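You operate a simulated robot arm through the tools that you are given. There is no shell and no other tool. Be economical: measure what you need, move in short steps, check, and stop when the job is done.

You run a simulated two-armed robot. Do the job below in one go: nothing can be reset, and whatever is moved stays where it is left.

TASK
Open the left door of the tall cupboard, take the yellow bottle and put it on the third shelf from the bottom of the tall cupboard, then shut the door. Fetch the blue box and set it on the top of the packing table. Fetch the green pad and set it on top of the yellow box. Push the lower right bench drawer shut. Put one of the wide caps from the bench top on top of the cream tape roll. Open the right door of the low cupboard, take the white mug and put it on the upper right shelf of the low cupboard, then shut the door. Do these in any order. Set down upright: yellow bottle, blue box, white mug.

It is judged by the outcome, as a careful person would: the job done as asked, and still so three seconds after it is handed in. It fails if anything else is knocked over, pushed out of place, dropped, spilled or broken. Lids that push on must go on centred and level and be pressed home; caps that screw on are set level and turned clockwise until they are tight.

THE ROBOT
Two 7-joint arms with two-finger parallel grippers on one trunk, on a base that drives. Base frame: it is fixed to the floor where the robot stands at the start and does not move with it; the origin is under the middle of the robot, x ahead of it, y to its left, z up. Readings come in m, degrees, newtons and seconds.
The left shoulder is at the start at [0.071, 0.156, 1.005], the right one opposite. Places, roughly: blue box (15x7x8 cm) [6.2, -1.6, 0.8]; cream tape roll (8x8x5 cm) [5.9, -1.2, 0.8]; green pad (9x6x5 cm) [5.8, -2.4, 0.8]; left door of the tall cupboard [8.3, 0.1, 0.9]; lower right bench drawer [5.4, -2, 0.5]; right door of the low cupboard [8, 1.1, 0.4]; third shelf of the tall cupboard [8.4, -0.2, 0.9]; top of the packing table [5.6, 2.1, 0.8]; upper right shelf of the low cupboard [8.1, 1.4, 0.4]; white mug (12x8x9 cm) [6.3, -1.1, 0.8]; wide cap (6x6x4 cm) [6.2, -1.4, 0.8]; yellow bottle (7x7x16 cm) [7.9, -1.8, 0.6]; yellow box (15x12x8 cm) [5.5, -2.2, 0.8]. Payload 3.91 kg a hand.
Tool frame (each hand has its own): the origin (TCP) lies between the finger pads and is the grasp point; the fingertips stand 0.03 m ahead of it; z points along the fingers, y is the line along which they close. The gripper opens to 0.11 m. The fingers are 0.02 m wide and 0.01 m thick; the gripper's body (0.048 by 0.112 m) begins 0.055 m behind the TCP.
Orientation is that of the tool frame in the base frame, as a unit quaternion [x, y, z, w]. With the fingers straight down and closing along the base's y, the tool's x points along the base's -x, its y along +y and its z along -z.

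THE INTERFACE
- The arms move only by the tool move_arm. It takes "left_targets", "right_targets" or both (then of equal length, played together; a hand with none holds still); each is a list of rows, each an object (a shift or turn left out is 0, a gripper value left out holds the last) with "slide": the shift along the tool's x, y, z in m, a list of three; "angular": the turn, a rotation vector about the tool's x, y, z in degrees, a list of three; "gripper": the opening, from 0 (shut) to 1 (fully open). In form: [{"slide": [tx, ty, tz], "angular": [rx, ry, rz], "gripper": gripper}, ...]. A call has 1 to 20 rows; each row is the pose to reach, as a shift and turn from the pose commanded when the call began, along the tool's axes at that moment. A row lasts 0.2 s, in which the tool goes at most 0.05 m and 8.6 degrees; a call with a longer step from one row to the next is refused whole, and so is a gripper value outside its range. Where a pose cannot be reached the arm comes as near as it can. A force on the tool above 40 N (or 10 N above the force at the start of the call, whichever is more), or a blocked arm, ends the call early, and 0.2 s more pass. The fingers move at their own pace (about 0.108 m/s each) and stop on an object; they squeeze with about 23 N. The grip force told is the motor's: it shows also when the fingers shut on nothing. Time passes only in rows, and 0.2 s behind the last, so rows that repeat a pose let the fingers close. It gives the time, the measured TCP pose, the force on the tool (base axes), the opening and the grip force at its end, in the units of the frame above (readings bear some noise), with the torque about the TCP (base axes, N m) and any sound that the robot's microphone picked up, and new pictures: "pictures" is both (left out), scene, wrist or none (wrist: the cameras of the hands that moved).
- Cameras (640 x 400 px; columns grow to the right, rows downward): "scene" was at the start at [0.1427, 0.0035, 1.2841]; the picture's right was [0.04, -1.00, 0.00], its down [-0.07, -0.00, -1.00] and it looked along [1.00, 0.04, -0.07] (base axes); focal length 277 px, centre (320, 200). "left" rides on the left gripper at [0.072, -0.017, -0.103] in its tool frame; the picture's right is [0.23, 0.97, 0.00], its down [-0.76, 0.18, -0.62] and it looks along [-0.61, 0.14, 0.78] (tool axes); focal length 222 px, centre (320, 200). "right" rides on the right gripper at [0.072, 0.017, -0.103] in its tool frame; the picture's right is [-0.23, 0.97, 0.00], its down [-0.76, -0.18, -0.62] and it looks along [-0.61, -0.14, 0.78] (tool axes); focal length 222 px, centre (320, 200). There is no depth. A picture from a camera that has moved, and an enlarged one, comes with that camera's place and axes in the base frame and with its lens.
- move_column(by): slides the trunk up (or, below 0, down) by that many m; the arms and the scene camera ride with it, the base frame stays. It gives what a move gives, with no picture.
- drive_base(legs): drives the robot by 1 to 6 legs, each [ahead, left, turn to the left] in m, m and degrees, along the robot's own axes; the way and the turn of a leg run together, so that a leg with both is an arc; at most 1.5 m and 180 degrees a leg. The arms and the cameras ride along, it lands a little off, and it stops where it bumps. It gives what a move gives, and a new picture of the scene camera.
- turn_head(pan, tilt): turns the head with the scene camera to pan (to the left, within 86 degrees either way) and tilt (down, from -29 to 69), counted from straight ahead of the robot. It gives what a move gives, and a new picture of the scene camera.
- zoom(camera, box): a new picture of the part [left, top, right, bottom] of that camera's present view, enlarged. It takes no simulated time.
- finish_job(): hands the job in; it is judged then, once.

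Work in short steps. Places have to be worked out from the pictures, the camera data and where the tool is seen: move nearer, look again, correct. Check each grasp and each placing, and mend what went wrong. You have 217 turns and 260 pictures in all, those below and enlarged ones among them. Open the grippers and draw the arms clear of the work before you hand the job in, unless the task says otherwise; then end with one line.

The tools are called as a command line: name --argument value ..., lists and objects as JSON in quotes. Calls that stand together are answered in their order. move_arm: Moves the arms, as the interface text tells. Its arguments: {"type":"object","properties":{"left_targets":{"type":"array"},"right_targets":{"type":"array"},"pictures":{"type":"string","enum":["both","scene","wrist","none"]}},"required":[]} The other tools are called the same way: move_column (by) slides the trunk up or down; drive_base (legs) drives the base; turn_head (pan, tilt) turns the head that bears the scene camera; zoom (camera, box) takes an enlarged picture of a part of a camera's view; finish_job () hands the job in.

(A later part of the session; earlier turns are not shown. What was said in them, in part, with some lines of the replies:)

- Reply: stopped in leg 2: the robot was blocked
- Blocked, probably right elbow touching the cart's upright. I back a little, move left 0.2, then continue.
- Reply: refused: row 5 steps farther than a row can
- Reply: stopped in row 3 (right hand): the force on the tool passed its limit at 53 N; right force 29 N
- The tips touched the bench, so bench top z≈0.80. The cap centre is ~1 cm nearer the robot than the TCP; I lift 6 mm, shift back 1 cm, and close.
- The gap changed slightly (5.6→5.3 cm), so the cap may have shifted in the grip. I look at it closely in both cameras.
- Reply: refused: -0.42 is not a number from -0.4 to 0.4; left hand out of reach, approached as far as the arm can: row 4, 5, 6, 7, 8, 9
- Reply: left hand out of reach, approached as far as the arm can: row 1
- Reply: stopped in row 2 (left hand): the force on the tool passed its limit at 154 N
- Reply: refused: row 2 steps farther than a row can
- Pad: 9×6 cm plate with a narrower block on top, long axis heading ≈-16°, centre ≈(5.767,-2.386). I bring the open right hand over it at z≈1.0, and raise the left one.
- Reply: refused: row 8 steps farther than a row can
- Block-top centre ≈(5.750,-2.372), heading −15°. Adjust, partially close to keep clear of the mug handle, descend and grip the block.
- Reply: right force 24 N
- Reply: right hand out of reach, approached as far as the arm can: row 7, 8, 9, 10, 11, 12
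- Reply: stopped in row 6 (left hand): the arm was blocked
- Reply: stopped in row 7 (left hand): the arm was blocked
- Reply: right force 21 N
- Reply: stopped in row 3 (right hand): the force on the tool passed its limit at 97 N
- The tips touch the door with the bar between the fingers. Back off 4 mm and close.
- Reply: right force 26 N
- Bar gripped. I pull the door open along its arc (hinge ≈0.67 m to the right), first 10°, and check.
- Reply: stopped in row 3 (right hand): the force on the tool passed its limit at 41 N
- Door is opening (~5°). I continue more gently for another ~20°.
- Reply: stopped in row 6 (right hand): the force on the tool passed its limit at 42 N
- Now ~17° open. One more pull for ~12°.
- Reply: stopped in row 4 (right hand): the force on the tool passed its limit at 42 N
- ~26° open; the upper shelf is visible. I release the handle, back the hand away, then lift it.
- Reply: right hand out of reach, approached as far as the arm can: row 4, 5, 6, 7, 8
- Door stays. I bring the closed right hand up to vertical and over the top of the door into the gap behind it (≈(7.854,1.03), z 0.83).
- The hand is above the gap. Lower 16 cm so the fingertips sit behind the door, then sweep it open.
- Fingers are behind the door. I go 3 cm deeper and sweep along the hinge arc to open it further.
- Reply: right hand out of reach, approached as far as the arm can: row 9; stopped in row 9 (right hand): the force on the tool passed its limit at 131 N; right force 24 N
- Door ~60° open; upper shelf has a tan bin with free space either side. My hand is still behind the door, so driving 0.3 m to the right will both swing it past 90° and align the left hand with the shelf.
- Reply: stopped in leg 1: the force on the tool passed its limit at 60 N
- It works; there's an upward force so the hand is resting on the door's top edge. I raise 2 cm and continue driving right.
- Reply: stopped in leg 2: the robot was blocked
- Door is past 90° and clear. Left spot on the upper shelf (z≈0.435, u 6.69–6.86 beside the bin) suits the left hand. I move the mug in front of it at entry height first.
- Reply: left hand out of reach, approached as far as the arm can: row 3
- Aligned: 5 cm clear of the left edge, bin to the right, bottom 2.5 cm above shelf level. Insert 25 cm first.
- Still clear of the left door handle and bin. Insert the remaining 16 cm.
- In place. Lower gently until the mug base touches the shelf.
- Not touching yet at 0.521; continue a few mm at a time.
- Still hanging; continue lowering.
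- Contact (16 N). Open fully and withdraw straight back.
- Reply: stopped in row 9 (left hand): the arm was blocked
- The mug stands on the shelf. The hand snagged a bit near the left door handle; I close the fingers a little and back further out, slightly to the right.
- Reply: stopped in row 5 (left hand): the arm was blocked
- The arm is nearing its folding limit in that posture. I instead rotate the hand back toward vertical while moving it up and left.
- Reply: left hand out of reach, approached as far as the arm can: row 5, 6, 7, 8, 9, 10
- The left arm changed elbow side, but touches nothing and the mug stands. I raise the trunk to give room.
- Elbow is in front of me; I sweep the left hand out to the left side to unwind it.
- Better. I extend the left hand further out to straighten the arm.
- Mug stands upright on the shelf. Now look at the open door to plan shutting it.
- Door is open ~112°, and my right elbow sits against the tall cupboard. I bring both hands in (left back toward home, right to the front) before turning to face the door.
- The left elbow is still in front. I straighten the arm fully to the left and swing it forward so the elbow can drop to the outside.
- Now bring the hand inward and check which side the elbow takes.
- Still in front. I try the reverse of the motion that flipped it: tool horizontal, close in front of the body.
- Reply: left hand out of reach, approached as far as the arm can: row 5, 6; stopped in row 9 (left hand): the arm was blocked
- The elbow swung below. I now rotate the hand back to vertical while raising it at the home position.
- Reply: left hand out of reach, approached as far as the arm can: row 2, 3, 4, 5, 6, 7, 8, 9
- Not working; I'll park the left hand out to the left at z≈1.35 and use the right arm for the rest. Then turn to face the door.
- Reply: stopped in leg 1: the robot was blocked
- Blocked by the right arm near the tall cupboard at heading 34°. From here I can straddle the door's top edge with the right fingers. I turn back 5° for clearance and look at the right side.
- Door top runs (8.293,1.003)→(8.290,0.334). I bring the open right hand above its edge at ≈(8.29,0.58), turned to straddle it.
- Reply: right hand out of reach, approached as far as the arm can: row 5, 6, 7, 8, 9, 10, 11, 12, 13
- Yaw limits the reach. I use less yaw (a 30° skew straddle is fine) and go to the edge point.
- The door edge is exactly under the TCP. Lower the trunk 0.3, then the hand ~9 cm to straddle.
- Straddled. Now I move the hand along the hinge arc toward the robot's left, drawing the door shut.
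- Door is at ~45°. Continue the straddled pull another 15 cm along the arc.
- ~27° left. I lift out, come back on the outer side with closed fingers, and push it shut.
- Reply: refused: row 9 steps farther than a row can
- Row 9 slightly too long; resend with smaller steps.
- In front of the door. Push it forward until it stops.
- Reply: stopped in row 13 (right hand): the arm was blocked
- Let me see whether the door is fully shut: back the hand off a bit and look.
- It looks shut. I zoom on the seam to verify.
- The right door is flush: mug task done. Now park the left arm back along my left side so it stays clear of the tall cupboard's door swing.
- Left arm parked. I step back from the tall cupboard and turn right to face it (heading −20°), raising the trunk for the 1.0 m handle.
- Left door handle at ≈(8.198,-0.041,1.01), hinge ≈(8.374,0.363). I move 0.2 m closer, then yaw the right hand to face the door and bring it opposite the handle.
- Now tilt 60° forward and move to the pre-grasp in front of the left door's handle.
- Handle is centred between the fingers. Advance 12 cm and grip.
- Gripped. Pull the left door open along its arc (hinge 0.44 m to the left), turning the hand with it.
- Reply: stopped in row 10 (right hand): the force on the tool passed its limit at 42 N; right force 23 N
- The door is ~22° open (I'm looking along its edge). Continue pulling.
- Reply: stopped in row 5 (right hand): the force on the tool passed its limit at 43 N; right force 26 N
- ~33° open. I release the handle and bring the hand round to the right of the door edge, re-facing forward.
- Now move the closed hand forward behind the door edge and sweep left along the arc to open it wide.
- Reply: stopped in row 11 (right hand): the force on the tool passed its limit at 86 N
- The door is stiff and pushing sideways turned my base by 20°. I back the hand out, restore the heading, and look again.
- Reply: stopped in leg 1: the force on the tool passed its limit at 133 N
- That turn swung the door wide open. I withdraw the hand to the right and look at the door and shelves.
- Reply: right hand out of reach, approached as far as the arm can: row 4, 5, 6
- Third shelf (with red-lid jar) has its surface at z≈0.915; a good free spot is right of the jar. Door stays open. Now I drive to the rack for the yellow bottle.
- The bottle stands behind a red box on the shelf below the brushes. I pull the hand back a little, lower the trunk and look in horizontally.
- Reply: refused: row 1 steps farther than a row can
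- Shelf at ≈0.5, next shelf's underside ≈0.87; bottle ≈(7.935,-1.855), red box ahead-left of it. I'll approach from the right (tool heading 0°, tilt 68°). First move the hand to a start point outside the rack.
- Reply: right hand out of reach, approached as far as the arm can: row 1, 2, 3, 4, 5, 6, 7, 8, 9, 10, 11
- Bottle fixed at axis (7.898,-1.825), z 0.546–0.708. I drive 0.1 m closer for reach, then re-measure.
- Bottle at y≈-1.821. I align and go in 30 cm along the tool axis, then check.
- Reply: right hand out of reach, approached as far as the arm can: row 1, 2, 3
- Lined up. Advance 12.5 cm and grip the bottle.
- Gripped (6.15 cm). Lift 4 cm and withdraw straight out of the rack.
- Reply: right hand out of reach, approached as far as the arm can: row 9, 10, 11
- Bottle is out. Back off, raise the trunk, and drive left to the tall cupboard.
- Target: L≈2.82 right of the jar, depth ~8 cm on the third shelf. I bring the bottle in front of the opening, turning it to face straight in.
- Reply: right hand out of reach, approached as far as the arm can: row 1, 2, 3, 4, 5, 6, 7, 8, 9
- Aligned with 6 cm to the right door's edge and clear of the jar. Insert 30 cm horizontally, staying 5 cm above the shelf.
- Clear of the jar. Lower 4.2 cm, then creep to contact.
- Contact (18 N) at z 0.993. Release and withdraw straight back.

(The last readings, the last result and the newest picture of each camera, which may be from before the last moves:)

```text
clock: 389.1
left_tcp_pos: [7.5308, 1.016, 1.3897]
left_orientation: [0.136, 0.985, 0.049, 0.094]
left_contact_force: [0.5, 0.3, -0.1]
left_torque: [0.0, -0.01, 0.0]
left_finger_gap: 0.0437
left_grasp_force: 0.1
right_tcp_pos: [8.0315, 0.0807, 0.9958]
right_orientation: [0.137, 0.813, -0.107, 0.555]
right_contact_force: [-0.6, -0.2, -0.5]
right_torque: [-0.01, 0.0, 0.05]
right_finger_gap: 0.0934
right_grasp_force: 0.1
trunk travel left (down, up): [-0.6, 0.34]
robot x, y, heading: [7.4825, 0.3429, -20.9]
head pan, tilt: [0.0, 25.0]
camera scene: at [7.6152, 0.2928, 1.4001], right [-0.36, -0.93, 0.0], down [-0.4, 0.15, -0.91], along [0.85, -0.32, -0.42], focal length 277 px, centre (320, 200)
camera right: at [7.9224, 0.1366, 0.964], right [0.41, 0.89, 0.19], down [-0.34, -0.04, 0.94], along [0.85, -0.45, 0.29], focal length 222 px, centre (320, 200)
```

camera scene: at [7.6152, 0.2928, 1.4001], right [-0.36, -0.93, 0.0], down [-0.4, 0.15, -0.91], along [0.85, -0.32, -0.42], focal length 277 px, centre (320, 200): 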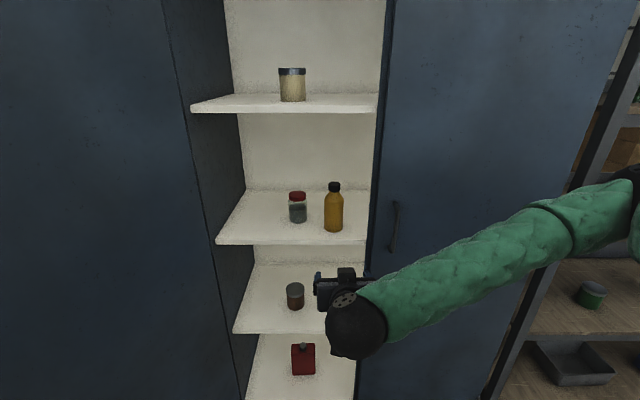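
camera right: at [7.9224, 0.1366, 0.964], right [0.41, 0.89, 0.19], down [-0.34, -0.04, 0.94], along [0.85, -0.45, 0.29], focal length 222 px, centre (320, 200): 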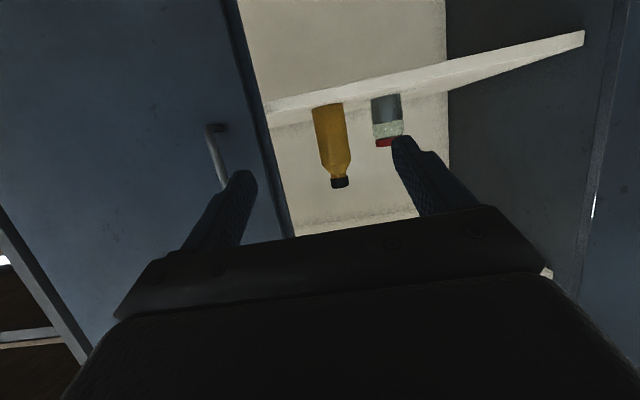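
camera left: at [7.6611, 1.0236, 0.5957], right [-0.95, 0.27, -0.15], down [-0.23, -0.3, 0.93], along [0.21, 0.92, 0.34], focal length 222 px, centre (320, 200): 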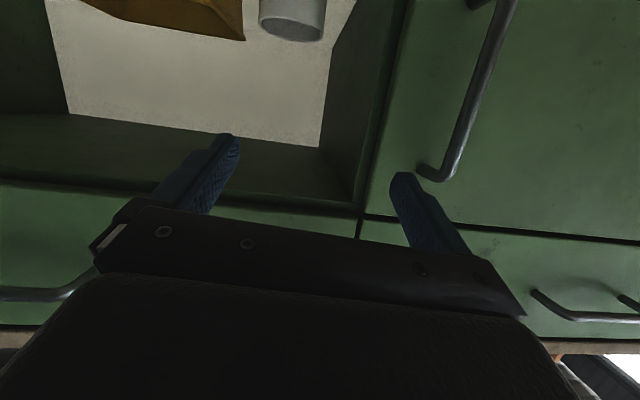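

Bottle upright on the third shelf. Now look left at the open door.

turn_head --pan 45 --tilt 25

```text
clock: 390.2
left_tcp_pos: [7.53, 1.0162, 1.3909]
left_orientation: [0.136, 0.985, 0.047, 0.094]
left_contact_force: [-0.3, -0.5, -0.6]
left_torque: [0.02, 0.01, 0.0]
left_finger_gap: 0.0438
left_grasp_force: 0.1
right_tcp_pos: [8.0324, 0.0808, 0.9944]
right_orientation: [0.137, 0.814, -0.106, 0.555]
right_contact_force: [-0.6, -0.1, 0.6]
right_torque: [0.0, -0.01, -0.04]
right_finger_gap: 0.0934
right_grasp_force: 0.0
trunk travel left (down, up): [-0.6, 0.34]
robot x, y, heading: [7.4793, 0.343, -20.6]
head pan, tilt: [45.0, 25.0]
camera scene: at [7.6136, 0.3628, 1.4001], right [0.41, -0.91, 0.0], down [-0.39, -0.17, -0.91], along [0.83, 0.37, -0.42], focal length 277 px, centre (320, 200)
```

scene: 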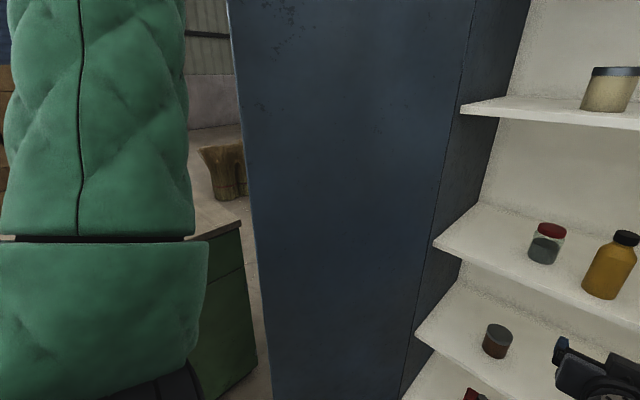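

Door is open ~120°, its outer face is on the far left side, where the left hand is. First I retract the right hand out of the sweep and back up 8 cm.

move_arm --right_targets '[{"slide": [0.012, -0.03, -0.03], "gripper": 0.3}, {"slide": [0.024, -0.06, -0.06]}, {"slide": [0.036, -0.09, -0.09]}, {"slide": [0.048, -0.12, -0.12]}, {"slide": [0.06, -0.15, -0.15]}, {"slide": [0.066, -0.18, -0.17]}, {"slide": [0.07, -0.21, -0.18]}, {"slide": [0.07, -0.25, -0.18]}]' --pictures "none"

drive_base --legs '[[-0.08, 0, 0]]'

turn_head --pan 60 --tilt 30

```text
clock: 392.0
left_tcp_pos: [7.5298, 1.0144, 1.3898]
left_orientation: [0.136, 0.985, 0.047, 0.094]
left_contact_force: [-0.1, -0.3, 0.1]
left_torque: [-0.01, 0.01, -0.02]
left_finger_gap: 0.0442
left_grasp_force: 0.0
right_tcp_pos: [8.003, 0.024, 0.9624]
right_orientation: [0.137, 0.814, -0.106, 0.555]
right_contact_force: [-0.2, -0.7, -0.3]
right_torque: [0.0, 0.01, 0.0]
right_finger_gap: 0.0329
right_grasp_force: 0.0
right hand out of reach, approached as far as the arm can: row 1, 2, 3, 4, 5, 6, 7, 8
trunk travel left (down, up): [-0.6, 0.34]
robot x, y, heading: [7.4818, 0.3425, -20.7]
head pan, tilt: [45.0, 25.0]
```

```text
clock: 393.1
left_tcp_pos: [7.4532, 1.0442, 1.3904]
left_orientation: [0.136, 0.985, 0.048, 0.095]
left_contact_force: [0.9, -0.3, 0.4]
left_torque: [0.0, -0.04, 0.0]
left_finger_gap: 0.0441
left_grasp_force: 0.0
right_tcp_pos: [7.9259, 0.0518, 0.9632]
right_orientation: [0.137, 0.813, -0.106, 0.556]
right_contact_force: [-0.8, 0.2, 0.7]
right_torque: [0.04, 0.03, -0.01]
right_finger_gap: 0.0331
right_grasp_force: 0.0
trunk travel left (down, up): [-0.6, 0.34]
robot x, y, heading: [7.4048, 0.3744, -20.9]
head pan, tilt: [45.0, 25.0]
camera scene: at [7.536, 0.3923, 1.4003], right [0.41, -0.91, 0.0], down [-0.38, -0.17, -0.91], along [0.83, 0.37, -0.42], focal length 277 px, centre (320, 200)
```

scene: 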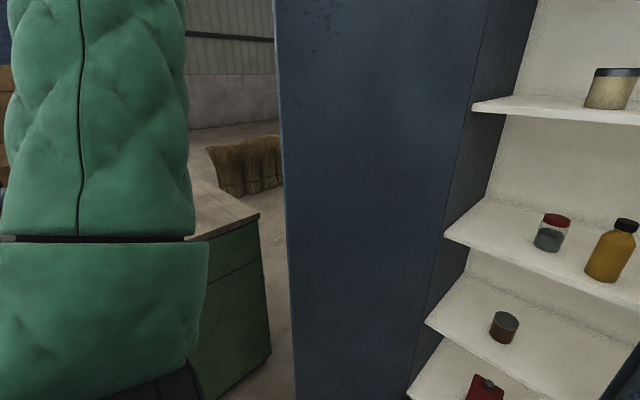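

```text
clock: 393.9
left_tcp_pos: [7.4559, 1.0427, 1.3901]
left_orientation: [0.135, 0.985, 0.047, 0.094]
left_contact_force: [-0.3, -0.6, 0.1]
left_torque: [-0.03, -0.01, -0.02]
left_finger_gap: 0.044
left_grasp_force: 0.1
right_tcp_pos: [7.9281, 0.0516, 0.9626]
right_orientation: [0.136, 0.814, -0.107, 0.555]
right_contact_force: [0.5, -0.5, 0.2]
right_torque: [-0.01, -0.01, 0.0]
right_finger_gap: 0.0331
right_grasp_force: 0.1
trunk travel left (down, up): [-0.6, 0.34]
robot x, y, heading: [7.4073, 0.3722, -20.6]
head pan, tilt: [60.0, 30.0]
camera scene: at [7.525, 0.4107, 1.3921], right [0.63, -0.78, 0.0], down [-0.39, -0.32, -0.87], along [0.67, 0.55, -0.5], focal length 277 px, centre (320, 200)
```

scene: 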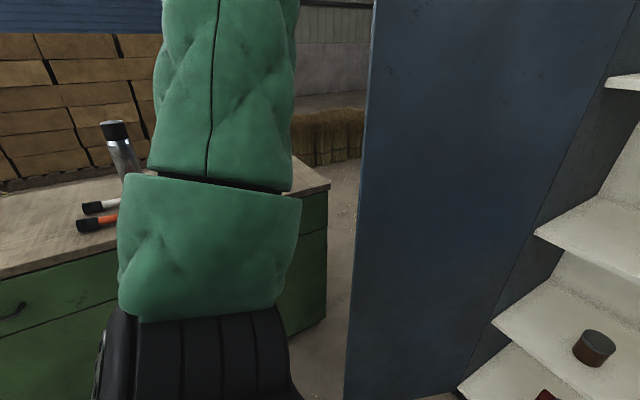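

Door edge is at ≈(7.925,0.63), ~100° open. I send the left hand forward on the outer side of the door.

move_arm --left_targets '[{"slide": [-0.041, 0.005, 0.008], "gripper": 0}, {"slide": [-0.081, 0.01, 0.016]}, {"slide": [-0.122, 0.015, 0.023]}, {"slide": [-0.162, 0.02, 0.031]}, {"slide": [-0.203, 0.024, 0.039]}, {"slide": [-0.243, 0.028, 0.046]}, {"slide": [-0.284, 0.033, 0.054]}, {"slide": [-0.325, 0.038, 0.062]}, {"slide": [-0.365, 0.043, 0.07]}, {"slide": [-0.406, 0.047, 0.077]}, {"slide": [-0.446, 0.052, 0.085]}, {"slide": [-0.487, 0.057, 0.093]}]' --pictures "both"

```text
clock: 396.6
left_tcp_pos: [7.923, 0.9754, 1.3993]
left_orientation: [0.127, 0.985, 0.049, 0.105]
left_contact_force: [-0.1, -0.4, -0.4]
left_torque: [0.0, 0.03, -0.02]
left_finger_gap: 0.0003
left_grasp_force: 23.1
right_tcp_pos: [7.9189, 0.0562, 0.9678]
right_orientation: [0.135, 0.811, -0.104, 0.56]
right_contact_force: [-0.3, 0.2, 0.2]
right_torque: [0.01, -0.01, 0.0]
right_finger_gap: 0.033
right_grasp_force: 0.1
trunk travel left (down, up): [-0.6, 0.34]
robot x, y, heading: [7.4054, 0.3723, -20.3]
head pan, tilt: [60.0, 30.0]
stopped in row 12 (left hand): the arm was blocked; the commanded pose is now the measured one
camera scene: at [7.5074, 0.4117, 1.3932], right [0.64, -0.77, 0.01], down [-0.38, -0.32, -0.87], along [0.67, 0.55, -0.49], focal length 277 px, centre (320, 200)
camera left: at [7.827, 0.9723, 1.4831], right [0.02, 1.0, 0.08], down [0.63, -0.07, 0.78], along [0.78, 0.03, -0.63], focal length 222 px, centre (320, 200)
```

scene: 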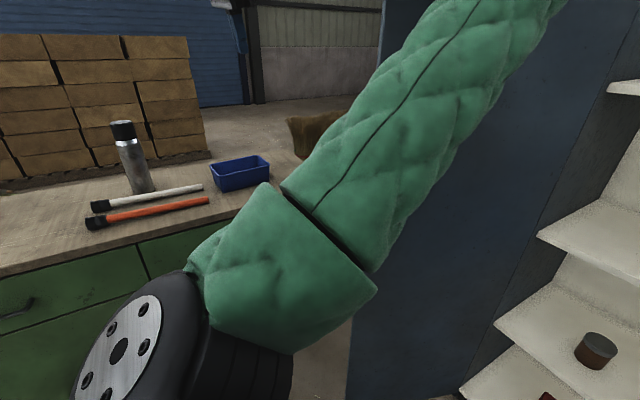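
left: 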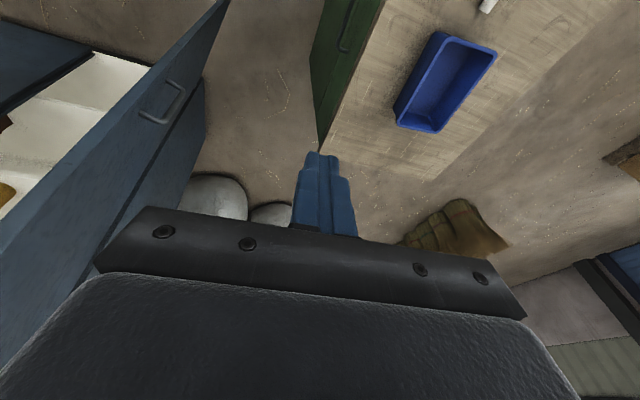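

The left elbow is wedged inside the door, so that arm is unsuitable. I retract it, back off and move left so the right hand can reach the door's outer side.

move_arm --left_targets '[{"slide": [0.041, -0.005, -0.008]}, {"slide": [0.081, -0.01, -0.016]}, {"slide": [0.122, -0.015, -0.023]}, {"slide": [0.162, -0.02, -0.031]}, {"slide": [0.203, -0.024, -0.039]}, {"slide": [0.243, -0.028, -0.046]}, {"slide": [0.284, -0.033, -0.054]}, {"slide": [0.325, -0.038, -0.062]}, {"slide": [0.365, -0.043, -0.07]}, {"slide": [0.406, -0.047, -0.077]}, {"slide": [0.446, -0.052, -0.085]}, {"slide": [0.487, -0.057, -0.093]}]' --pictures "none"

drive_base --legs '[[-0.3, 0, 0], [0, 0.42, 0]]'

turn_head --pan 0 --tilt 20

```text
clock: 399.2
left_tcp_pos: [7.4468, 1.0454, 1.3879]
left_orientation: [0.132, 0.985, 0.047, 0.098]
left_contact_force: [0.8, -0.5, 0.0]
left_torque: [0.02, -0.02, -0.01]
left_finger_gap: 0.0001
left_grasp_force: 22.9
right_tcp_pos: [7.9254, 0.0551, 0.9651]
right_orientation: [0.135, 0.813, -0.106, 0.556]
right_contact_force: [-0.3, -0.3, 0.1]
right_torque: [0.02, -0.01, 0.0]
right_finger_gap: 0.0329
right_grasp_force: 0.0
trunk travel left (down, up): [-0.6, 0.34]
robot x, y, heading: [7.4063, 0.3731, -20.6]
head pan, tilt: [60.0, 30.0]
```

```text
clock: 403.5
left_tcp_pos: [7.3171, 1.5438, 1.3879]
left_orientation: [0.13, 0.986, 0.048, 0.097]
left_contact_force: [0.5, 0.4, 0.5]
left_torque: [0.01, 0.0, -0.01]
left_finger_gap: 0.0001
left_grasp_force: 23.3
right_tcp_pos: [7.7967, 0.5551, 0.9639]
right_orientation: [0.135, 0.814, -0.105, 0.555]
right_contact_force: [-0.2, -0.1, 0.0]
right_torque: [-0.02, 0.01, -0.01]
right_finger_gap: 0.0329
right_grasp_force: 0.0
trunk travel left (down, up): [-0.6, 0.34]
robot x, y, heading: [7.2775, 0.8694, -20.4]
head pan, tilt: [60.0, 30.0]
camera scene: at [7.3914, 0.9122, 1.3921], right [0.64, -0.77, 0.0], down [-0.39, -0.32, -0.87], along [0.67, 0.55, -0.5], focal length 277 px, centre (320, 200)
```

scene: 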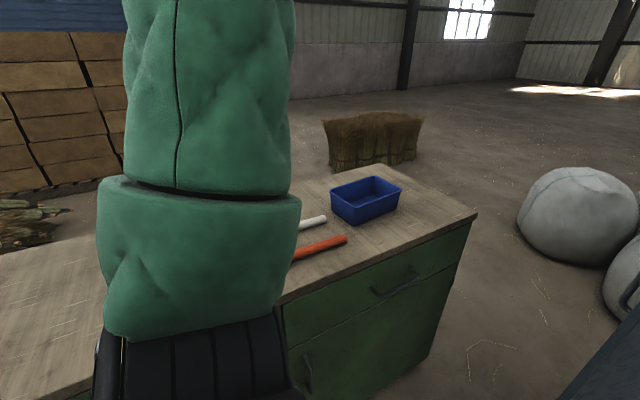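

```text
clock: 404.8
left_tcp_pos: [7.3163, 1.5421, 1.3879]
left_orientation: [0.131, 0.985, 0.048, 0.097]
left_contact_force: [0.5, -0.6, 1.3]
left_torque: [0.02, -0.03, -0.01]
left_finger_gap: 0.0
left_grasp_force: 23.0
right_tcp_pos: [7.7969, 0.5556, 0.963]
right_orientation: [0.135, 0.814, -0.105, 0.555]
right_contact_force: [0.4, 0.2, -0.3]
right_torque: [0.01, 0.0, -0.01]
right_finger_gap: 0.0329
right_grasp_force: 0.0
trunk travel left (down, up): [-0.6, 0.34]
robot x, y, heading: [7.2749, 0.8716, -20.5]
head pan, tilt: [0.0, 20.0]
camera scene: at [7.4086, 0.8215, 1.4082], right [-0.35, -0.94, 0.0], down [-0.32, 0.12, -0.94], along [0.88, -0.33, -0.34], focal length 277 px, centre (320, 200)
```

scene: 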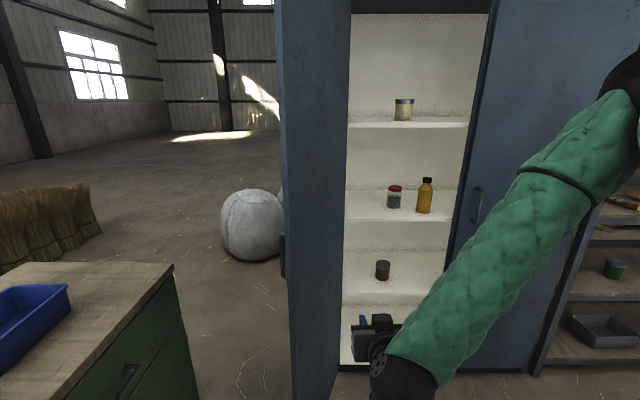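

Great view: bottle standing, door edge ≈(7.985,0.685), handle on its left side. I move the closed right hand left past the edge, then forward on the outer side.

move_arm --right_targets '[{"slide": [0, 0.044, 0], "gripper": 0}, {"slide": [0, 0.088, 0]}, {"slide": [0, 0.132, 0]}, {"slide": [0, 0.176, 0]}, {"slide": [0, 0.22, 0]}, {"slide": [0, 0.265, 0]}, {"slide": [0, 0.31, 0]}, {"slide": [-0.0155, 0.315, 0.04]}, {"slide": [-0.031, 0.315, 0.08]}, {"slide": [-0.046, 0.315, 0.12]}, {"slide": [-0.062, 0.315, 0.16]}, {"slide": [-0.077, 0.315, 0.2]}, {"slide": [-0.093, 0.315, 0.24]}, {"slide": [-0.108, 0.315, 0.28]}]' --pictures "scene"

```text
clock: 407.8
left_tcp_pos: [7.3175, 1.5429, 1.3881]
left_orientation: [0.132, 0.986, 0.047, 0.096]
left_contact_force: [0.4, -0.6, 0.4]
left_torque: [0.04, 0.01, -0.01]
left_finger_gap: 0.0
left_grasp_force: 23.0
right_tcp_pos: [8.1867, 0.7506, 0.9555]
right_orientation: [0.135, 0.814, -0.106, 0.555]
right_contact_force: [0.7, -0.7, -0.8]
right_torque: [0.02, 0.01, 0.0]
right_finger_gap: 0.0
right_grasp_force: 23.2
trunk travel left (down, up): [-0.6, 0.34]
robot x, y, heading: [7.2704, 0.871, -20.7]
head pan, tilt: [0.0, 20.0]
camera scene: at [7.4097, 0.8213, 1.4081], right [-0.35, -0.94, 0.0], down [-0.32, 0.12, -0.94], along [0.88, -0.33, -0.34], focal length 277 px, centre (320, 200)
```

scene: 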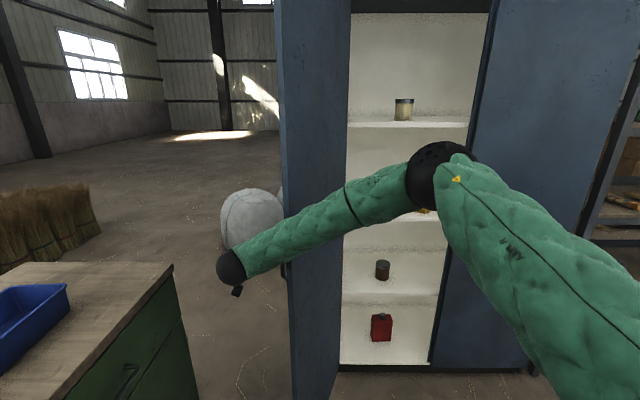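

The hand is on the outer side. Driving the base right will draw the door closed with it; I do it in short legs.

drive_base --legs '[[0, -0.12, 0], [0, -0.1, 0], [0, -0.1, 0], [0, -0.08, 0]]'

```text
clock: 408.8
left_tcp_pos: [7.2934, 1.4871, 1.3914]
left_orientation: [0.13, 0.985, 0.05, 0.097]
left_contact_force: [-0.3, -1.0, -0.1]
left_torque: [0.08, -0.04, 0.07]
left_finger_gap: 0.0003
left_grasp_force: 23.2
right_tcp_pos: [8.1604, 0.7062, 0.955]
right_orientation: [0.13, 0.816, -0.099, 0.555]
right_contact_force: [-4.1, 1.5, -2.3]
right_torque: [-0.07, -0.21, -0.01]
right_finger_gap: 0.0
right_grasp_force: 23.6
trunk travel left (down, up): [-0.6, 0.34]
robot x, y, heading: [7.2504, 0.8195, -20.4]
head pan, tilt: [0.0, 20.0]
stopped in leg 1: the robot was blocked; the commanded pose is now the measured one
camera scene: at [7.3856, 0.7641, 1.4081], right [-0.35, -0.94, 0.0], down [-0.32, 0.12, -0.94], along [0.88, -0.33, -0.34], focal length 277 px, centre (320, 200)
```

scene: 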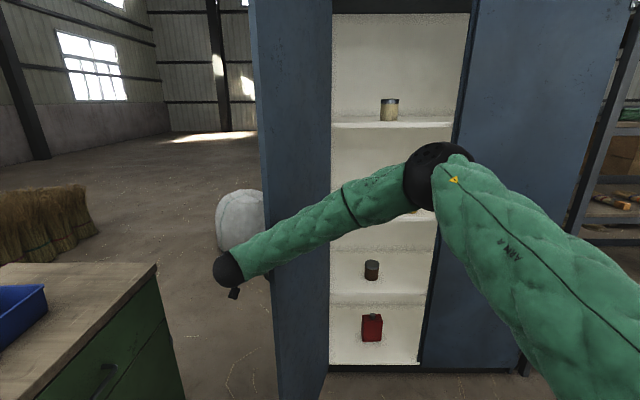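

Stopped after 5 cm by resistance. The door is damped, so I repeat with smaller legs, slightly backing as well.

drive_base --legs '[[-0.03, -0.05, 0], [-0.02, -0.05, 0], [-0.02, -0.05, 0], [0, -0.05, 0], [0, -0.05, 0]]'

```text
clock: 411.9
left_tcp_pos: [7.1468, 1.2829, 1.3877]
left_orientation: [0.131, 0.986, 0.047, 0.096]
left_contact_force: [0.8, -0.3, 0.6]
left_torque: [0.02, -0.03, 0.0]
left_finger_gap: 0.0
left_grasp_force: 23.5
right_tcp_pos: [8.0123, 0.4982, 0.9537]
right_orientation: [0.13, 0.815, -0.102, 0.555]
right_contact_force: [-0.2, 0.4, 0.4]
right_torque: [0.0, 0.0, 0.01]
right_finger_gap: 0.0
right_grasp_force: 23.0
trunk travel left (down, up): [-0.6, 0.34]
robot x, y, heading: [7.099, 0.6085, -20.7]
head pan, tilt: [0.0, 20.0]
camera scene: at [7.2372, 0.5601, 1.4079], right [-0.35, -0.94, 0.0], down [-0.32, 0.12, -0.94], along [0.88, -0.33, -0.34], focal length 277 px, centre (320, 200)
```

scene: 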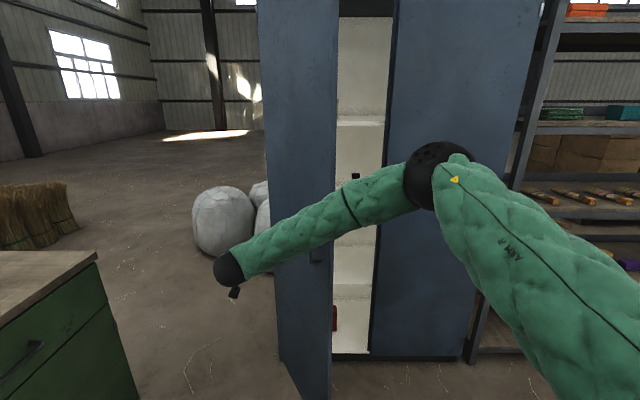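

The door is swinging shut (~60° open now), with my hand on its outer face. I continue: right, then forward in small legs.

drive_base --legs '[[0, -0.08, 0], [0, -0.08, 0], [0.04, -0.07, 0], [0.06, -0.06, 0], [0.06, -0.05, 0]]'

```text
clock: 415.6
left_tcp_pos: [7.1771, 0.9046, 1.39]
left_orientation: [0.13, 0.986, 0.049, 0.095]
left_contact_force: [0.3, -0.9, 0.2]
left_torque: [0.07, 0.04, 0.02]
left_finger_gap: 0.0
left_grasp_force: 22.8
right_tcp_pos: [8.0417, 0.1207, 0.9535]
right_orientation: [0.132, 0.815, -0.102, 0.554]
right_contact_force: [0.6, -0.1, -0.3]
right_torque: [0.02, 0.0, 0.01]
right_finger_gap: 0.0001
right_grasp_force: 23.2
trunk travel left (down, up): [-0.6, 0.34]
robot x, y, heading: [7.1342, 0.2388, -20.7]
head pan, tilt: [0.0, 20.0]
camera scene: at [7.2674, 0.1823, 1.4079], right [-0.35, -0.94, 0.0], down [-0.32, 0.12, -0.94], along [0.88, -0.33, -0.34], focal length 277 px, centre (320, 200)
```

scene: 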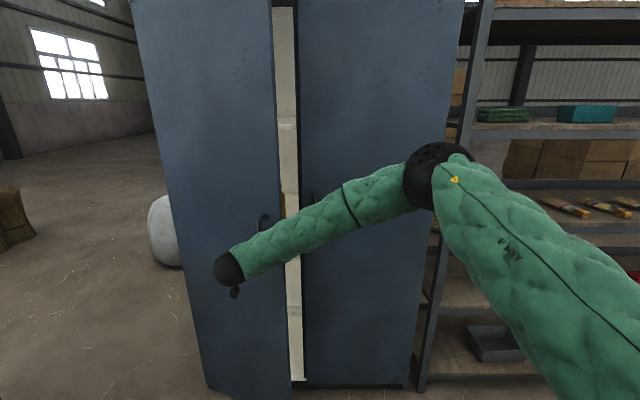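

~25° to go. Push straight forward with small base legs.

drive_base --legs '[[0.05, 0, 0], [0.05, 0, 0], [0.04, 0, 0], [0.04, 0, 0]]'

```text
clock: 418.0
left_tcp_pos: [7.3349, 0.8475, 1.3864]
left_orientation: [0.13, 0.985, 0.046, 0.1]
left_contact_force: [-1.3, 0.5, -0.5]
left_torque: [-0.04, -0.03, -0.02]
left_finger_gap: 0.0002
left_grasp_force: 23.3
right_tcp_pos: [8.205, 0.0654, 0.9604]
right_orientation: [0.13, 0.814, -0.102, 0.557]
right_contact_force: [-1.7, 0.4, -0.1]
right_torque: [-0.02, 0.05, -0.03]
right_finger_gap: 0.0001
right_grasp_force: 22.7
trunk travel left (down, up): [-0.6, 0.34]
robot x, y, heading: [7.2991, 0.1726, -20.4]
head pan, tilt: [0.0, 20.0]
camera scene: at [7.4268, 0.1258, 1.4093], right [-0.35, -0.94, 0.0], down [-0.32, 0.12, -0.94], along [0.88, -0.33, -0.34], focal length 277 px, centre (320, 200)
```

scene: 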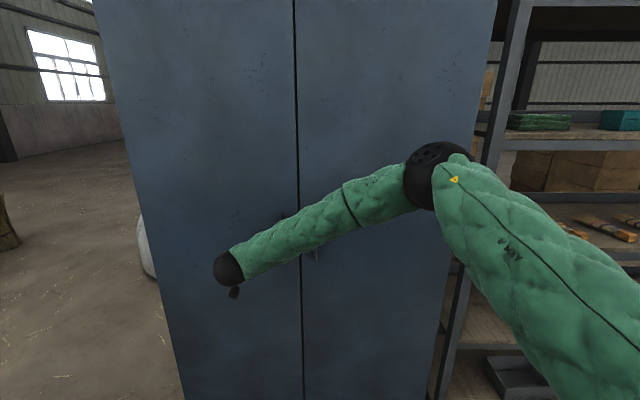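

Nearly/fully shut. A final gentle push with the arm to feel the stop.

move_arm --right_targets '[{"slide": [-0.0036, 0, 0.0093]}, {"slide": [-0.0072, 0, 0.0187]}, {"slide": [-0.0108, 0, 0.028]}, {"slide": [-0.0144, 0, 0.0374]}]' --pictures "none"

zoom --camera "scene" --box '[200, 0, 400, 125]'

```text
clock: 418.7
left_tcp_pos: [7.3374, 0.8445, 1.3894]
left_orientation: [0.13, 0.986, 0.046, 0.098]
left_contact_force: [-0.7, -0.4, 0.0]
left_torque: [0.01, 0.01, -0.01]
left_finger_gap: 0.0
left_grasp_force: 23.0
right_tcp_pos: [8.2248, 0.0603, 0.9555]
right_orientation: [0.126, 0.816, -0.098, 0.555]
right_contact_force: [-23.0, 5.6, 8.4]
right_torque: [0.05, -0.25, -0.14]
right_finger_gap: 0.0
right_grasp_force: 22.9
trunk travel left (down, up): [-0.6, 0.34]
robot x, y, heading: [7.2967, 0.1692, -20.5]
head pan, tilt: [0.0, 20.0]
stopped in row 3 (right hand): the force on the tool passed its limit at 75 N (the readings are from after the stop); the commanded pose is now the measured one
```

```text
3.20 times, centred on (300, 62) of scene
camera zoom: at [7.4306, 0.1221, 1.4086], right [-0.35, -0.94, 0.0], down [-0.32, 0.12, -0.94], along [0.88, -0.33, -0.34], focal length 887 px, centre (384, 640)
```

zoom: 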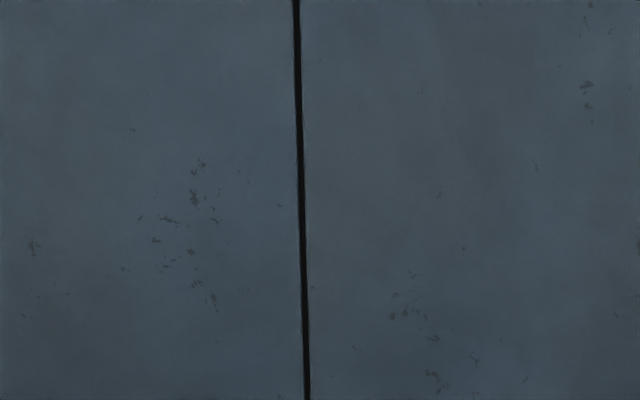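

Tall cupboard is shut (hard stop felt). Last thing: mend the red stamp I displaced. I back away and drive round to the bench front again.

drive_base --legs '[[-0.1, 0.2, 0], [-1.4, 0, 0]]'

move_arm --right_targets '[{"slide": [0.0, 0, -0.02], "angular": [0, 8, 0]}, {"slide": [-0.01, 0, -0.05], "angular": [0, 16, 0]}, {"slide": [-0.02, 0, -0.08], "angular": [0, 24, 0]}, {"slide": [-0.04, -0.01, -0.11], "angular": [0, 32, 0]}, {"slide": [-0.06, -0.02, -0.14], "angular": [0, 40, 0]}, {"slide": [-0.08, -0.04, -0.17], "angular": [0, 48, 0]}, {"slide": [-0.1, -0.06, -0.2], "angular": [0, 56, 0]}, {"slide": [-0.12, -0.09, -0.23], "angular": [0, 64, 0]}, {"slide": [-0.13, -0.12, -0.26], "angular": [0, 69, 0]}, {"slide": [-0.13, -0.16, -0.27], "angular": [0, 69, 0]}, {"slide": [-0.13, -0.2, -0.28], "angular": [0, 69, 0]}]' --pictures "none"

```text
clock: 427.0
left_tcp_pos: [6.0151, 1.5674, 1.3873]
left_orientation: [0.138, 0.985, 0.047, 0.097]
left_contact_force: [-0.2, -0.8, -0.1]
left_torque: [-0.03, -0.04, -0.02]
left_finger_gap: 0.0
left_grasp_force: 23.3
right_tcp_pos: [6.8896, 0.7673, 0.9548]
right_orientation: [0.135, 0.815, -0.104, 0.554]
right_contact_force: [-0.6, -0.1, 0.1]
right_torque: [0.0, 0.02, 0.0]
right_finger_gap: 0.0002
right_grasp_force: 22.9
trunk travel left (down, up): [-0.6, 0.34]
robot x, y, heading: [5.9676, 0.8958, -21.6]
head pan, tilt: [0.0, 20.0]
camera scene: at [6.0964, 0.8447, 1.4082], right [-0.36, -0.93, 0.0], down [-0.32, 0.12, -0.94], along [0.88, -0.34, -0.34], focal length 277 px, centre (320, 200)
```

scene: 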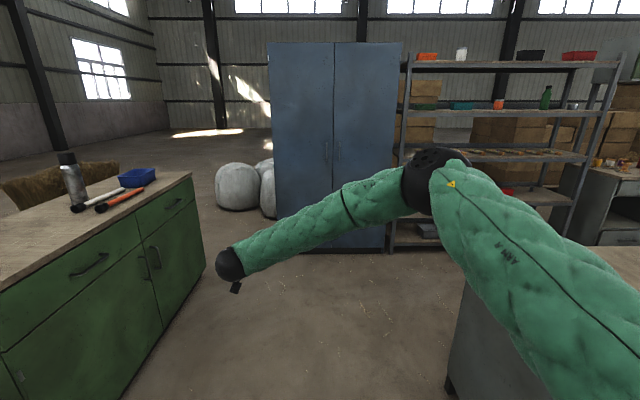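

```text
clock: 429.4
left_tcp_pos: [6.0129, 1.5669, 1.3894]
left_orientation: [0.138, 0.985, 0.048, 0.097]
left_contact_force: [0.1, -0.7, -1.2]
left_torque: [0.0, 0.0, -0.01]
left_finger_gap: 0.0001
left_grasp_force: 22.9
right_tcp_pos: [6.6222, 0.6534, 1.1824]
right_orientation: [0.169, 0.986, -0.008, -0.006]
right_contact_force: [0.1, -0.3, 0.0]
right_torque: [0.01, 0.0, 0.01]
right_finger_gap: 0.0
right_grasp_force: 23.3
trunk travel left (down, up): [-0.6, 0.34]
robot x, y, heading: [5.9637, 0.8974, -21.3]
head pan, tilt: [0.0, 20.0]
```

All cupboards look shut. Raise trunk for clearance and slide right along the bench front.

move_column --by 0.25

drive_base --legs '[[0, -0.7, 0], [0, -0.7, 0]]'

turn_head --pan 0 --tilt 45

```text
clock: 432.0
left_tcp_pos: [6.0166, 1.5672, 1.6379]
left_orientation: [0.138, 0.985, 0.046, 0.097]
left_contact_force: [0.7, 0.8, 0.0]
left_torque: [0.01, -0.03, 0.02]
left_finger_gap: 0.0
left_grasp_force: 23.1
right_tcp_pos: [6.623, 0.6555, 1.4309]
right_orientation: [0.17, 0.985, -0.01, -0.006]
right_contact_force: [0.6, -0.4, 0.0]
right_torque: [0.0, -0.02, 0.02]
right_finger_gap: 0.0
right_grasp_force: 23.7
trunk travel left (down, up): [-0.85, 0.09]
robot x, y, heading: [5.9646, 0.8963, -21.3]
head pan, tilt: [0.0, 20.0]
```

```text
clock: 439.3
left_tcp_pos: [5.5071, 0.2625, 1.6371]
left_orientation: [0.133, 0.985, 0.045, 0.097]
left_contact_force: [-0.4, 0.1, -1.1]
left_torque: [0.0, 0.01, 0.01]
left_finger_gap: 0.0001
left_grasp_force: 23.0
right_tcp_pos: [6.1232, -0.6443, 1.4316]
right_orientation: [0.166, 0.986, -0.009, -0.006]
right_contact_force: [0.4, -0.3, 1.3]
right_torque: [-0.02, 0.0, 0.01]
right_finger_gap: 0.0
right_grasp_force: 23.0
trunk travel left (down, up): [-0.85, 0.09]
robot x, y, heading: [5.4599, -0.4087, -20.8]
head pan, tilt: [0.0, 20.0]
camera scene: at [5.5947, -0.4592, 1.6582], right [-0.36, -0.93, 0.0], down [-0.32, 0.12, -0.94], along [0.88, -0.33, -0.34], focal length 277 px, centre (320, 200)
```

scene: 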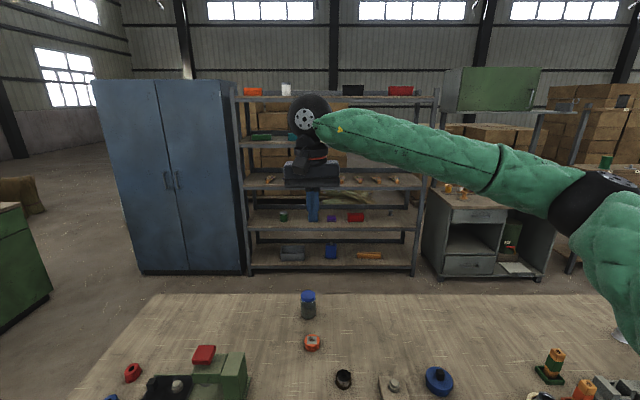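

```text
clock: 440.1
left_tcp_pos: [5.5047, 0.2622, 1.639]
left_orientation: [0.133, 0.985, 0.047, 0.097]
left_contact_force: [-0.3, 0.1, -0.6]
left_torque: [0.01, -0.01, 0.0]
left_finger_gap: 0.0
left_grasp_force: 23.0
right_tcp_pos: [6.1227, -0.6462, 1.4315]
right_orientation: [0.165, 0.986, -0.009, -0.005]
right_contact_force: [-0.2, -0.3, 0.5]
right_torque: [-0.01, -0.01, 0.02]
right_finger_gap: 0.0
right_grasp_force: 23.2
trunk travel left (down, up): [-0.85, 0.09]
robot x, y, heading: [5.4602, -0.4092, -20.7]
head pan, tilt: [0.0, 45.0]
camera scene: at [5.5833, -0.4562, 1.6196], right [-0.36, -0.93, 0.0], down [-0.66, 0.25, -0.71], along [0.66, -0.25, -0.71], focal length 277 px, centre (320, 200)
```

scene: 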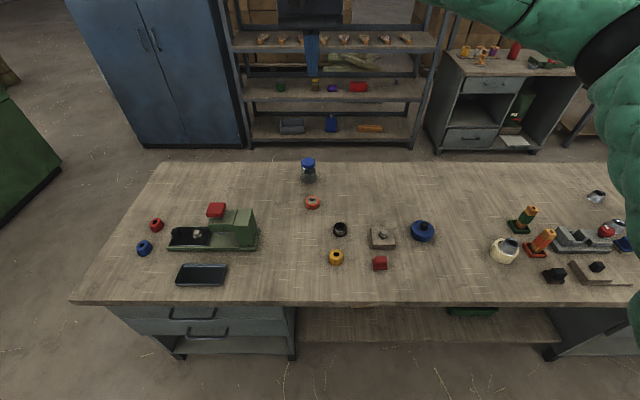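

All other items match their original places; only the red stamp is off by ~2 cm. I zoom in on it.

zoom --camera "scene" --box '[320, 210, 440, 285]'

```text
5.33 times, centred on (380, 248) of scene
camera zoom: at [5.5833, -0.4562, 1.6196], right [-0.36, -0.93, 0.0], down [-0.66, 0.25, -0.71], along [0.66, -0.25, -0.71], focal length 1478 px, centre (0, -53)
```

zoom: 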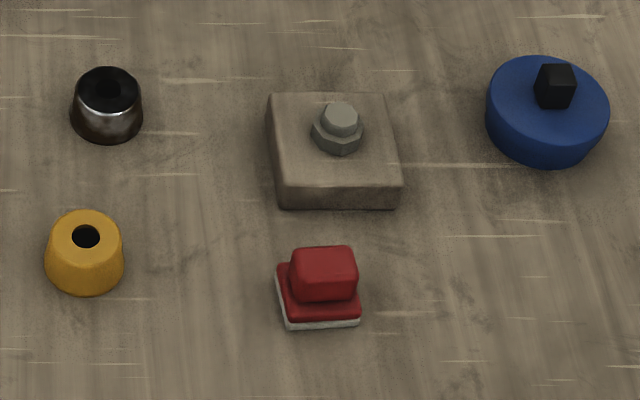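

Red stamp block centre ≈(5.986,-0.822); original (5.963,-0.807). I lower and position the right hand above it.

move_column --by -0.3

move_arm --right_targets '[{"slide": [0.014, -0.04, 0.0], "gripper": 0.75}, {"slide": [0.028, -0.08, 0.0]}, {"slide": [0.042, -0.12, 0.0]}, {"slide": [0.056, -0.165, 0.0]}, {"slide": [0.072, -0.211, 0.0]}, {"slide": [0.072, -0.211, 0.045]}, {"slide": [0.072, -0.211, 0.09]}, {"slide": [0.072, -0.211, 0.13]}, {"slide": [0.072, -0.211, 0.13]}]' --pictures "wrist"

```text
clock: 443.1
left_tcp_pos: [5.5059, 0.2621, 1.3378]
left_orientation: [0.133, 0.985, 0.047, 0.097]
left_contact_force: [0.3, 0.7, 0.2]
left_torque: [-0.02, -0.01, 0.02]
left_finger_gap: 0.0
left_grasp_force: 22.7
right_tcp_pos: [6.1216, -0.6459, 1.1326]
right_orientation: [0.164, 0.986, -0.01, -0.005]
right_contact_force: [0.2, 0.2, 0.1]
right_torque: [-0.02, 0.01, 0.0]
right_finger_gap: 0.0001
right_grasp_force: 23.1
trunk travel left (down, up): [-0.55, 0.39]
robot x, y, heading: [5.4604, -0.4093, -20.7]
head pan, tilt: [0.0, 45.0]
```

```text
clock: 445.1
left_tcp_pos: [5.5064, 0.2633, 1.3382]
left_orientation: [0.135, 0.985, 0.046, 0.097]
left_contact_force: [-0.2, 0.5, -0.1]
left_torque: [-0.01, 0.02, -0.01]
left_finger_gap: 0.0002
left_grasp_force: 23.0
right_tcp_pos: [5.9836, -0.8242, 1.0059]
right_orientation: [0.165, 0.986, -0.01, -0.005]
right_contact_force: [-0.5, 0.1, 0.1]
right_torque: [-0.01, -0.01, 0.01]
right_finger_gap: 0.0824
right_grasp_force: 0.1
trunk travel left (down, up): [-0.55, 0.39]
robot x, y, heading: [5.4615, -0.4048, -20.6]
head pan, tilt: [0.0, 45.0]
camera right: at [5.9222, -0.7831, 1.1101], right [0.53, 0.85, -0.02], down [0.67, -0.41, 0.62], along [0.52, -0.35, -0.78], focal length 222 px, centre (320, 200)
```

right: 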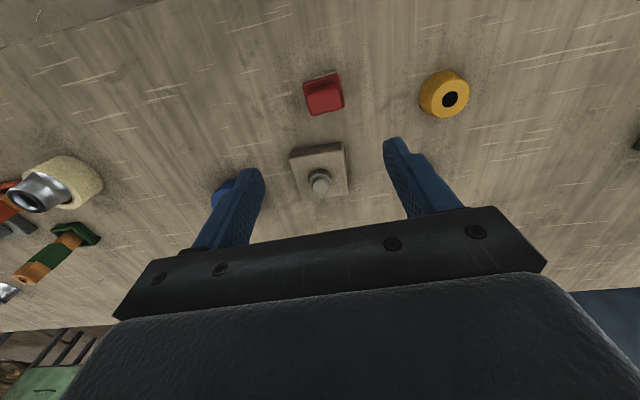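

Adjust 1 cm back, descend, grip the block, shift it back 2 cm and release.

move_arm --right_targets '[{"slide": [0.01, 0.004, 0.04]}, {"slide": [0.01, 0.004, 0.085]}, {"slide": [0.01, 0.004, 0.125]}, {"slide": [0.01, 0.004, 0.15]}, {"slide": [0.01, 0.004, 0.155]}, {"slide": [0.01, 0.004, 0.155], "gripper": 0.1}, {"slide": [0.01, 0.004, 0.155], "gripper": 0.1}, {"slide": [0.01, 0.004, 0.155], "gripper": 0.1}]' --pictures "wrist"

```text
clock: 446.9
left_tcp_pos: [5.5057, 0.2633, 1.3377]
left_orientation: [0.133, 0.985, 0.046, 0.097]
left_contact_force: [-0.4, 0.2, -0.9]
left_torque: [0.01, -0.02, 0.03]
left_finger_gap: 0.0
left_grasp_force: 22.8
right_tcp_pos: [5.9728, -0.8195, 0.8509]
right_orientation: [0.166, 0.986, -0.009, -0.005]
right_contact_force: [-0.6, -1.1, 0.8]
right_torque: [0.06, -0.02, 0.01]
right_finger_gap: 0.0372
right_grasp_force: 22.6
trunk travel left (down, up): [-0.55, 0.39]
robot x, y, heading: [5.4597, -0.4097, -20.8]
head pan, tilt: [0.0, 45.0]
camera right: at [5.9119, -0.7789, 0.9556], right [0.53, 0.85, -0.02], down [0.67, -0.41, 0.62], along [0.52, -0.35, -0.78], focal length 222 px, centre (320, 200)
```

right: 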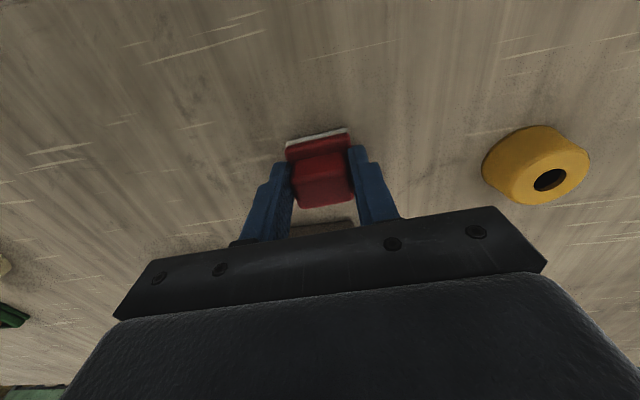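

Gripped. Lift 5 mm, move back 1.8 cm, set down, release and rise.

move_arm --right_targets '[{"slide": [0, 0, -0.006]}, {"slide": [0.009, 0, -0.006]}, {"slide": [0.018, 0.001, -0.006]}, {"slide": [0.018, 0.001, 0.0]}, {"slide": [0.018, 0.001, 0.001]}, {"slide": [0.018, 0.001, 0.0], "gripper": 0.7}, {"slide": [0.018, 0.001, 0.0], "gripper": 0.7}, {"slide": [0.018, 0.001, -0.01], "gripper": 0.7}, {"slide": [0.018, 0.001, -0.055]}, {"slide": [0.018, 0.001, -0.1]}, {"slide": [0.018, 0.001, -0.145]}, {"slide": [0.018, 0.001, -0.19]}, {"slide": [0.018, 0.001, -0.235]}, {"slide": [0.018, 0.001, -0.28]}, {"slide": [0.018, 0.001, -0.32]}]' --pictures "scene"

```text
clock: 450.1
left_tcp_pos: [5.5051, 0.263, 1.3374]
left_orientation: [0.133, 0.985, 0.046, 0.096]
left_contact_force: [0.1, 0.3, 0.0]
left_torque: [0.0, 0.0, -0.02]
left_finger_gap: 0.0001
left_grasp_force: 23.3
right_tcp_pos: [5.9603, -0.8056, 1.1717]
right_orientation: [0.165, 0.986, -0.009, -0.005]
right_contact_force: [0.1, 0.4, 0.2]
right_torque: [-0.01, -0.02, -0.01]
right_finger_gap: 0.0769
right_grasp_force: 0.2
trunk travel left (down, up): [-0.55, 0.39]
robot x, y, heading: [5.4598, -0.4108, -20.9]
head pan, tilt: [0.0, 45.0]
camera scene: at [5.5825, -0.4551, 1.3195], right [-0.36, -0.93, 0.0], down [-0.66, 0.25, -0.71], along [0.66, -0.25, -0.71], focal length 277 px, centre (320, 200)
```

scene: 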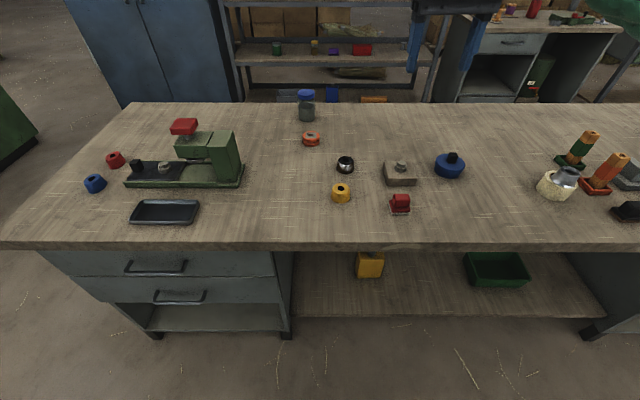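

Stamp is back. I check the cap on the roll and the right end once more.

zoom --camera "scene" --box '[520, 130, 640, 215]'

turn_head --pan -40 --tilt 30

```text
4.71 times, centred on (580, 172) of scene
camera zoom: at [5.5825, -0.4551, 1.3195], right [-0.36, -0.93, 0.0], down [-0.66, 0.25, -0.71], along [0.66, -0.25, -0.71], focal length 1304 px, centre (-904, 329)
```

zoom: 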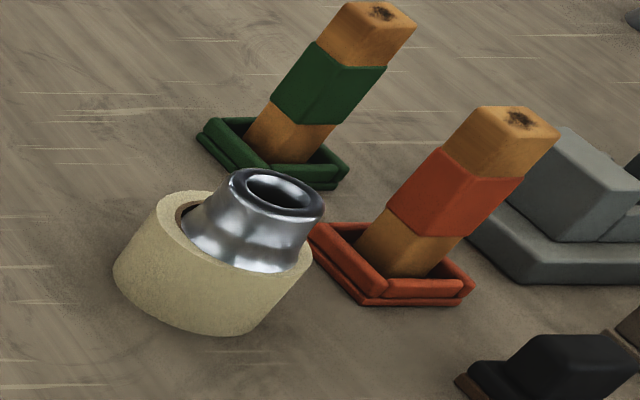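

```text
clock: 451.2
left_tcp_pos: [5.5067, 0.2623, 1.337]
left_orientation: [0.134, 0.985, 0.046, 0.098]
left_contact_force: [0.2, 0.2, -0.1]
left_torque: [0.0, 0.01, 0.0]
left_finger_gap: 0.0
left_grasp_force: 23.2
right_tcp_pos: [5.9631, -0.8063, 1.1718]
right_orientation: [0.164, 0.986, -0.01, -0.006]
right_contact_force: [0.5, 0.3, -0.6]
right_torque: [0.03, -0.03, 0.04]
right_finger_gap: 0.0771
right_grasp_force: 0.1
trunk travel left (down, up): [-0.55, 0.39]
robot x, y, heading: [5.4586, -0.4076, -20.8]
head pan, tilt: [-40.0, 30.0]
camera scene: at [5.5514, -0.5059, 1.3421], right [-0.87, -0.49, 0.0], down [-0.24, 0.44, -0.87], along [0.42, -0.76, -0.5], focal length 277 px, centre (320, 200)
```

scene: 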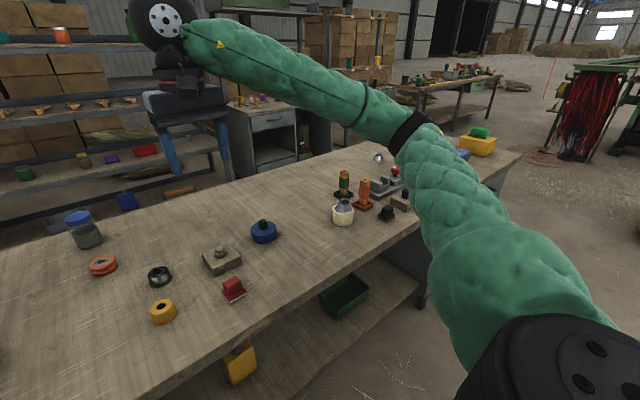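

Everything is in place: cap level on the roll, pad on the yellow box, drawer shut. I open both grippers, draw the right hand up and back, and finish.

move_arm --left_targets '[{"gripper": 1}, {"gripper": 1}, {"gripper": 1}, {"gripper": 1}, {"gripper": 1}]' --right_targets '[{"slide": [0, 0, -0.04], "gripper": 1}, {"slide": [0.03, 0, -0.07]}, {"slide": [0.07, 0, -0.09]}, {"slide": [0.11, 0, -0.1]}, {"slide": [0.15, 0, -0.1]}]' --pictures "none"

drive_base --legs '[[-0.08, 0, 0]]'

```text
clock: 452.4
left_tcp_pos: [5.5051, 0.2619, 1.3385]
left_orientation: [0.133, 0.985, 0.046, 0.097]
left_contact_force: [0.8, -0.3, 0.6]
left_torque: [0.02, 0.0, 0.0]
left_finger_gap: 0.1099
left_grasp_force: 0.0
right_tcp_pos: [5.8182, -0.7558, 1.2731]
right_orientation: [0.166, 0.986, -0.01, -0.006]
right_contact_force: [-0.1, -0.6, -0.1]
right_torque: [-0.02, 0.0, 0.03]
right_finger_gap: 0.1099
right_grasp_force: 0.0
trunk travel left (down, up): [-0.55, 0.39]
robot x, y, heading: [5.4591, -0.4086, -21.0]
head pan, tilt: [-40.0, 30.0]
```

```text
clock: 453.5
left_tcp_pos: [5.429, 0.2921, 1.3379]
left_orientation: [0.134, 0.985, 0.046, 0.098]
left_contact_force: [-0.2, 0.2, 1.2]
left_torque: [-0.01, -0.02, 0.01]
left_finger_gap: 0.11
left_grasp_force: 0.1
right_tcp_pos: [5.7421, -0.7256, 1.274]
right_orientation: [0.164, 0.986, -0.009, -0.004]
right_contact_force: [-0.3, -1.2, 0.1]
right_torque: [0.01, -0.02, -0.01]
right_finger_gap: 0.1101
right_grasp_force: 0.1
trunk travel left (down, up): [-0.55, 0.39]
robot x, y, heading: [5.3826, -0.3787, -21.1]
head pan, tilt: [-40.0, 30.0]
camera scene: at [5.4737, -0.4766, 1.3424], right [-0.87, -0.49, 0.0], down [-0.24, 0.44, -0.87], along [0.42, -0.76, -0.5], focal length 277 px, centre (320, 200)
```

scene: 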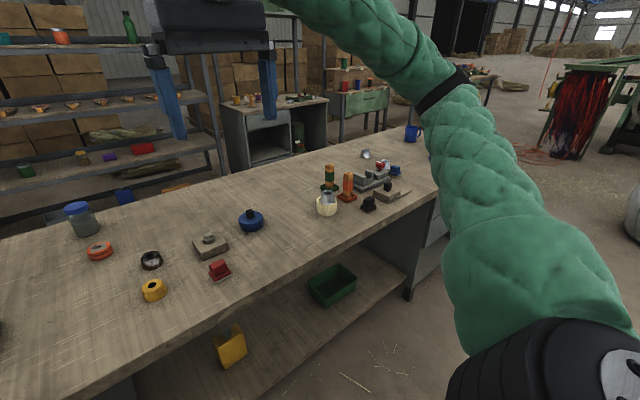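

Hands are clear and open; every part of the job is done, so I hand it in.

finish_job

```text
The job is handed in.
```

All six tasks are done and handed in: the bottle, blue box, mug, pad and cap are in place, and the drawer and both cupboard doors are shut. The cap sits level but a few mm off-centre. My forearm shifted the red stamp on the bench by about 2–3 cm; I put it back to within about a centimetre by eye.
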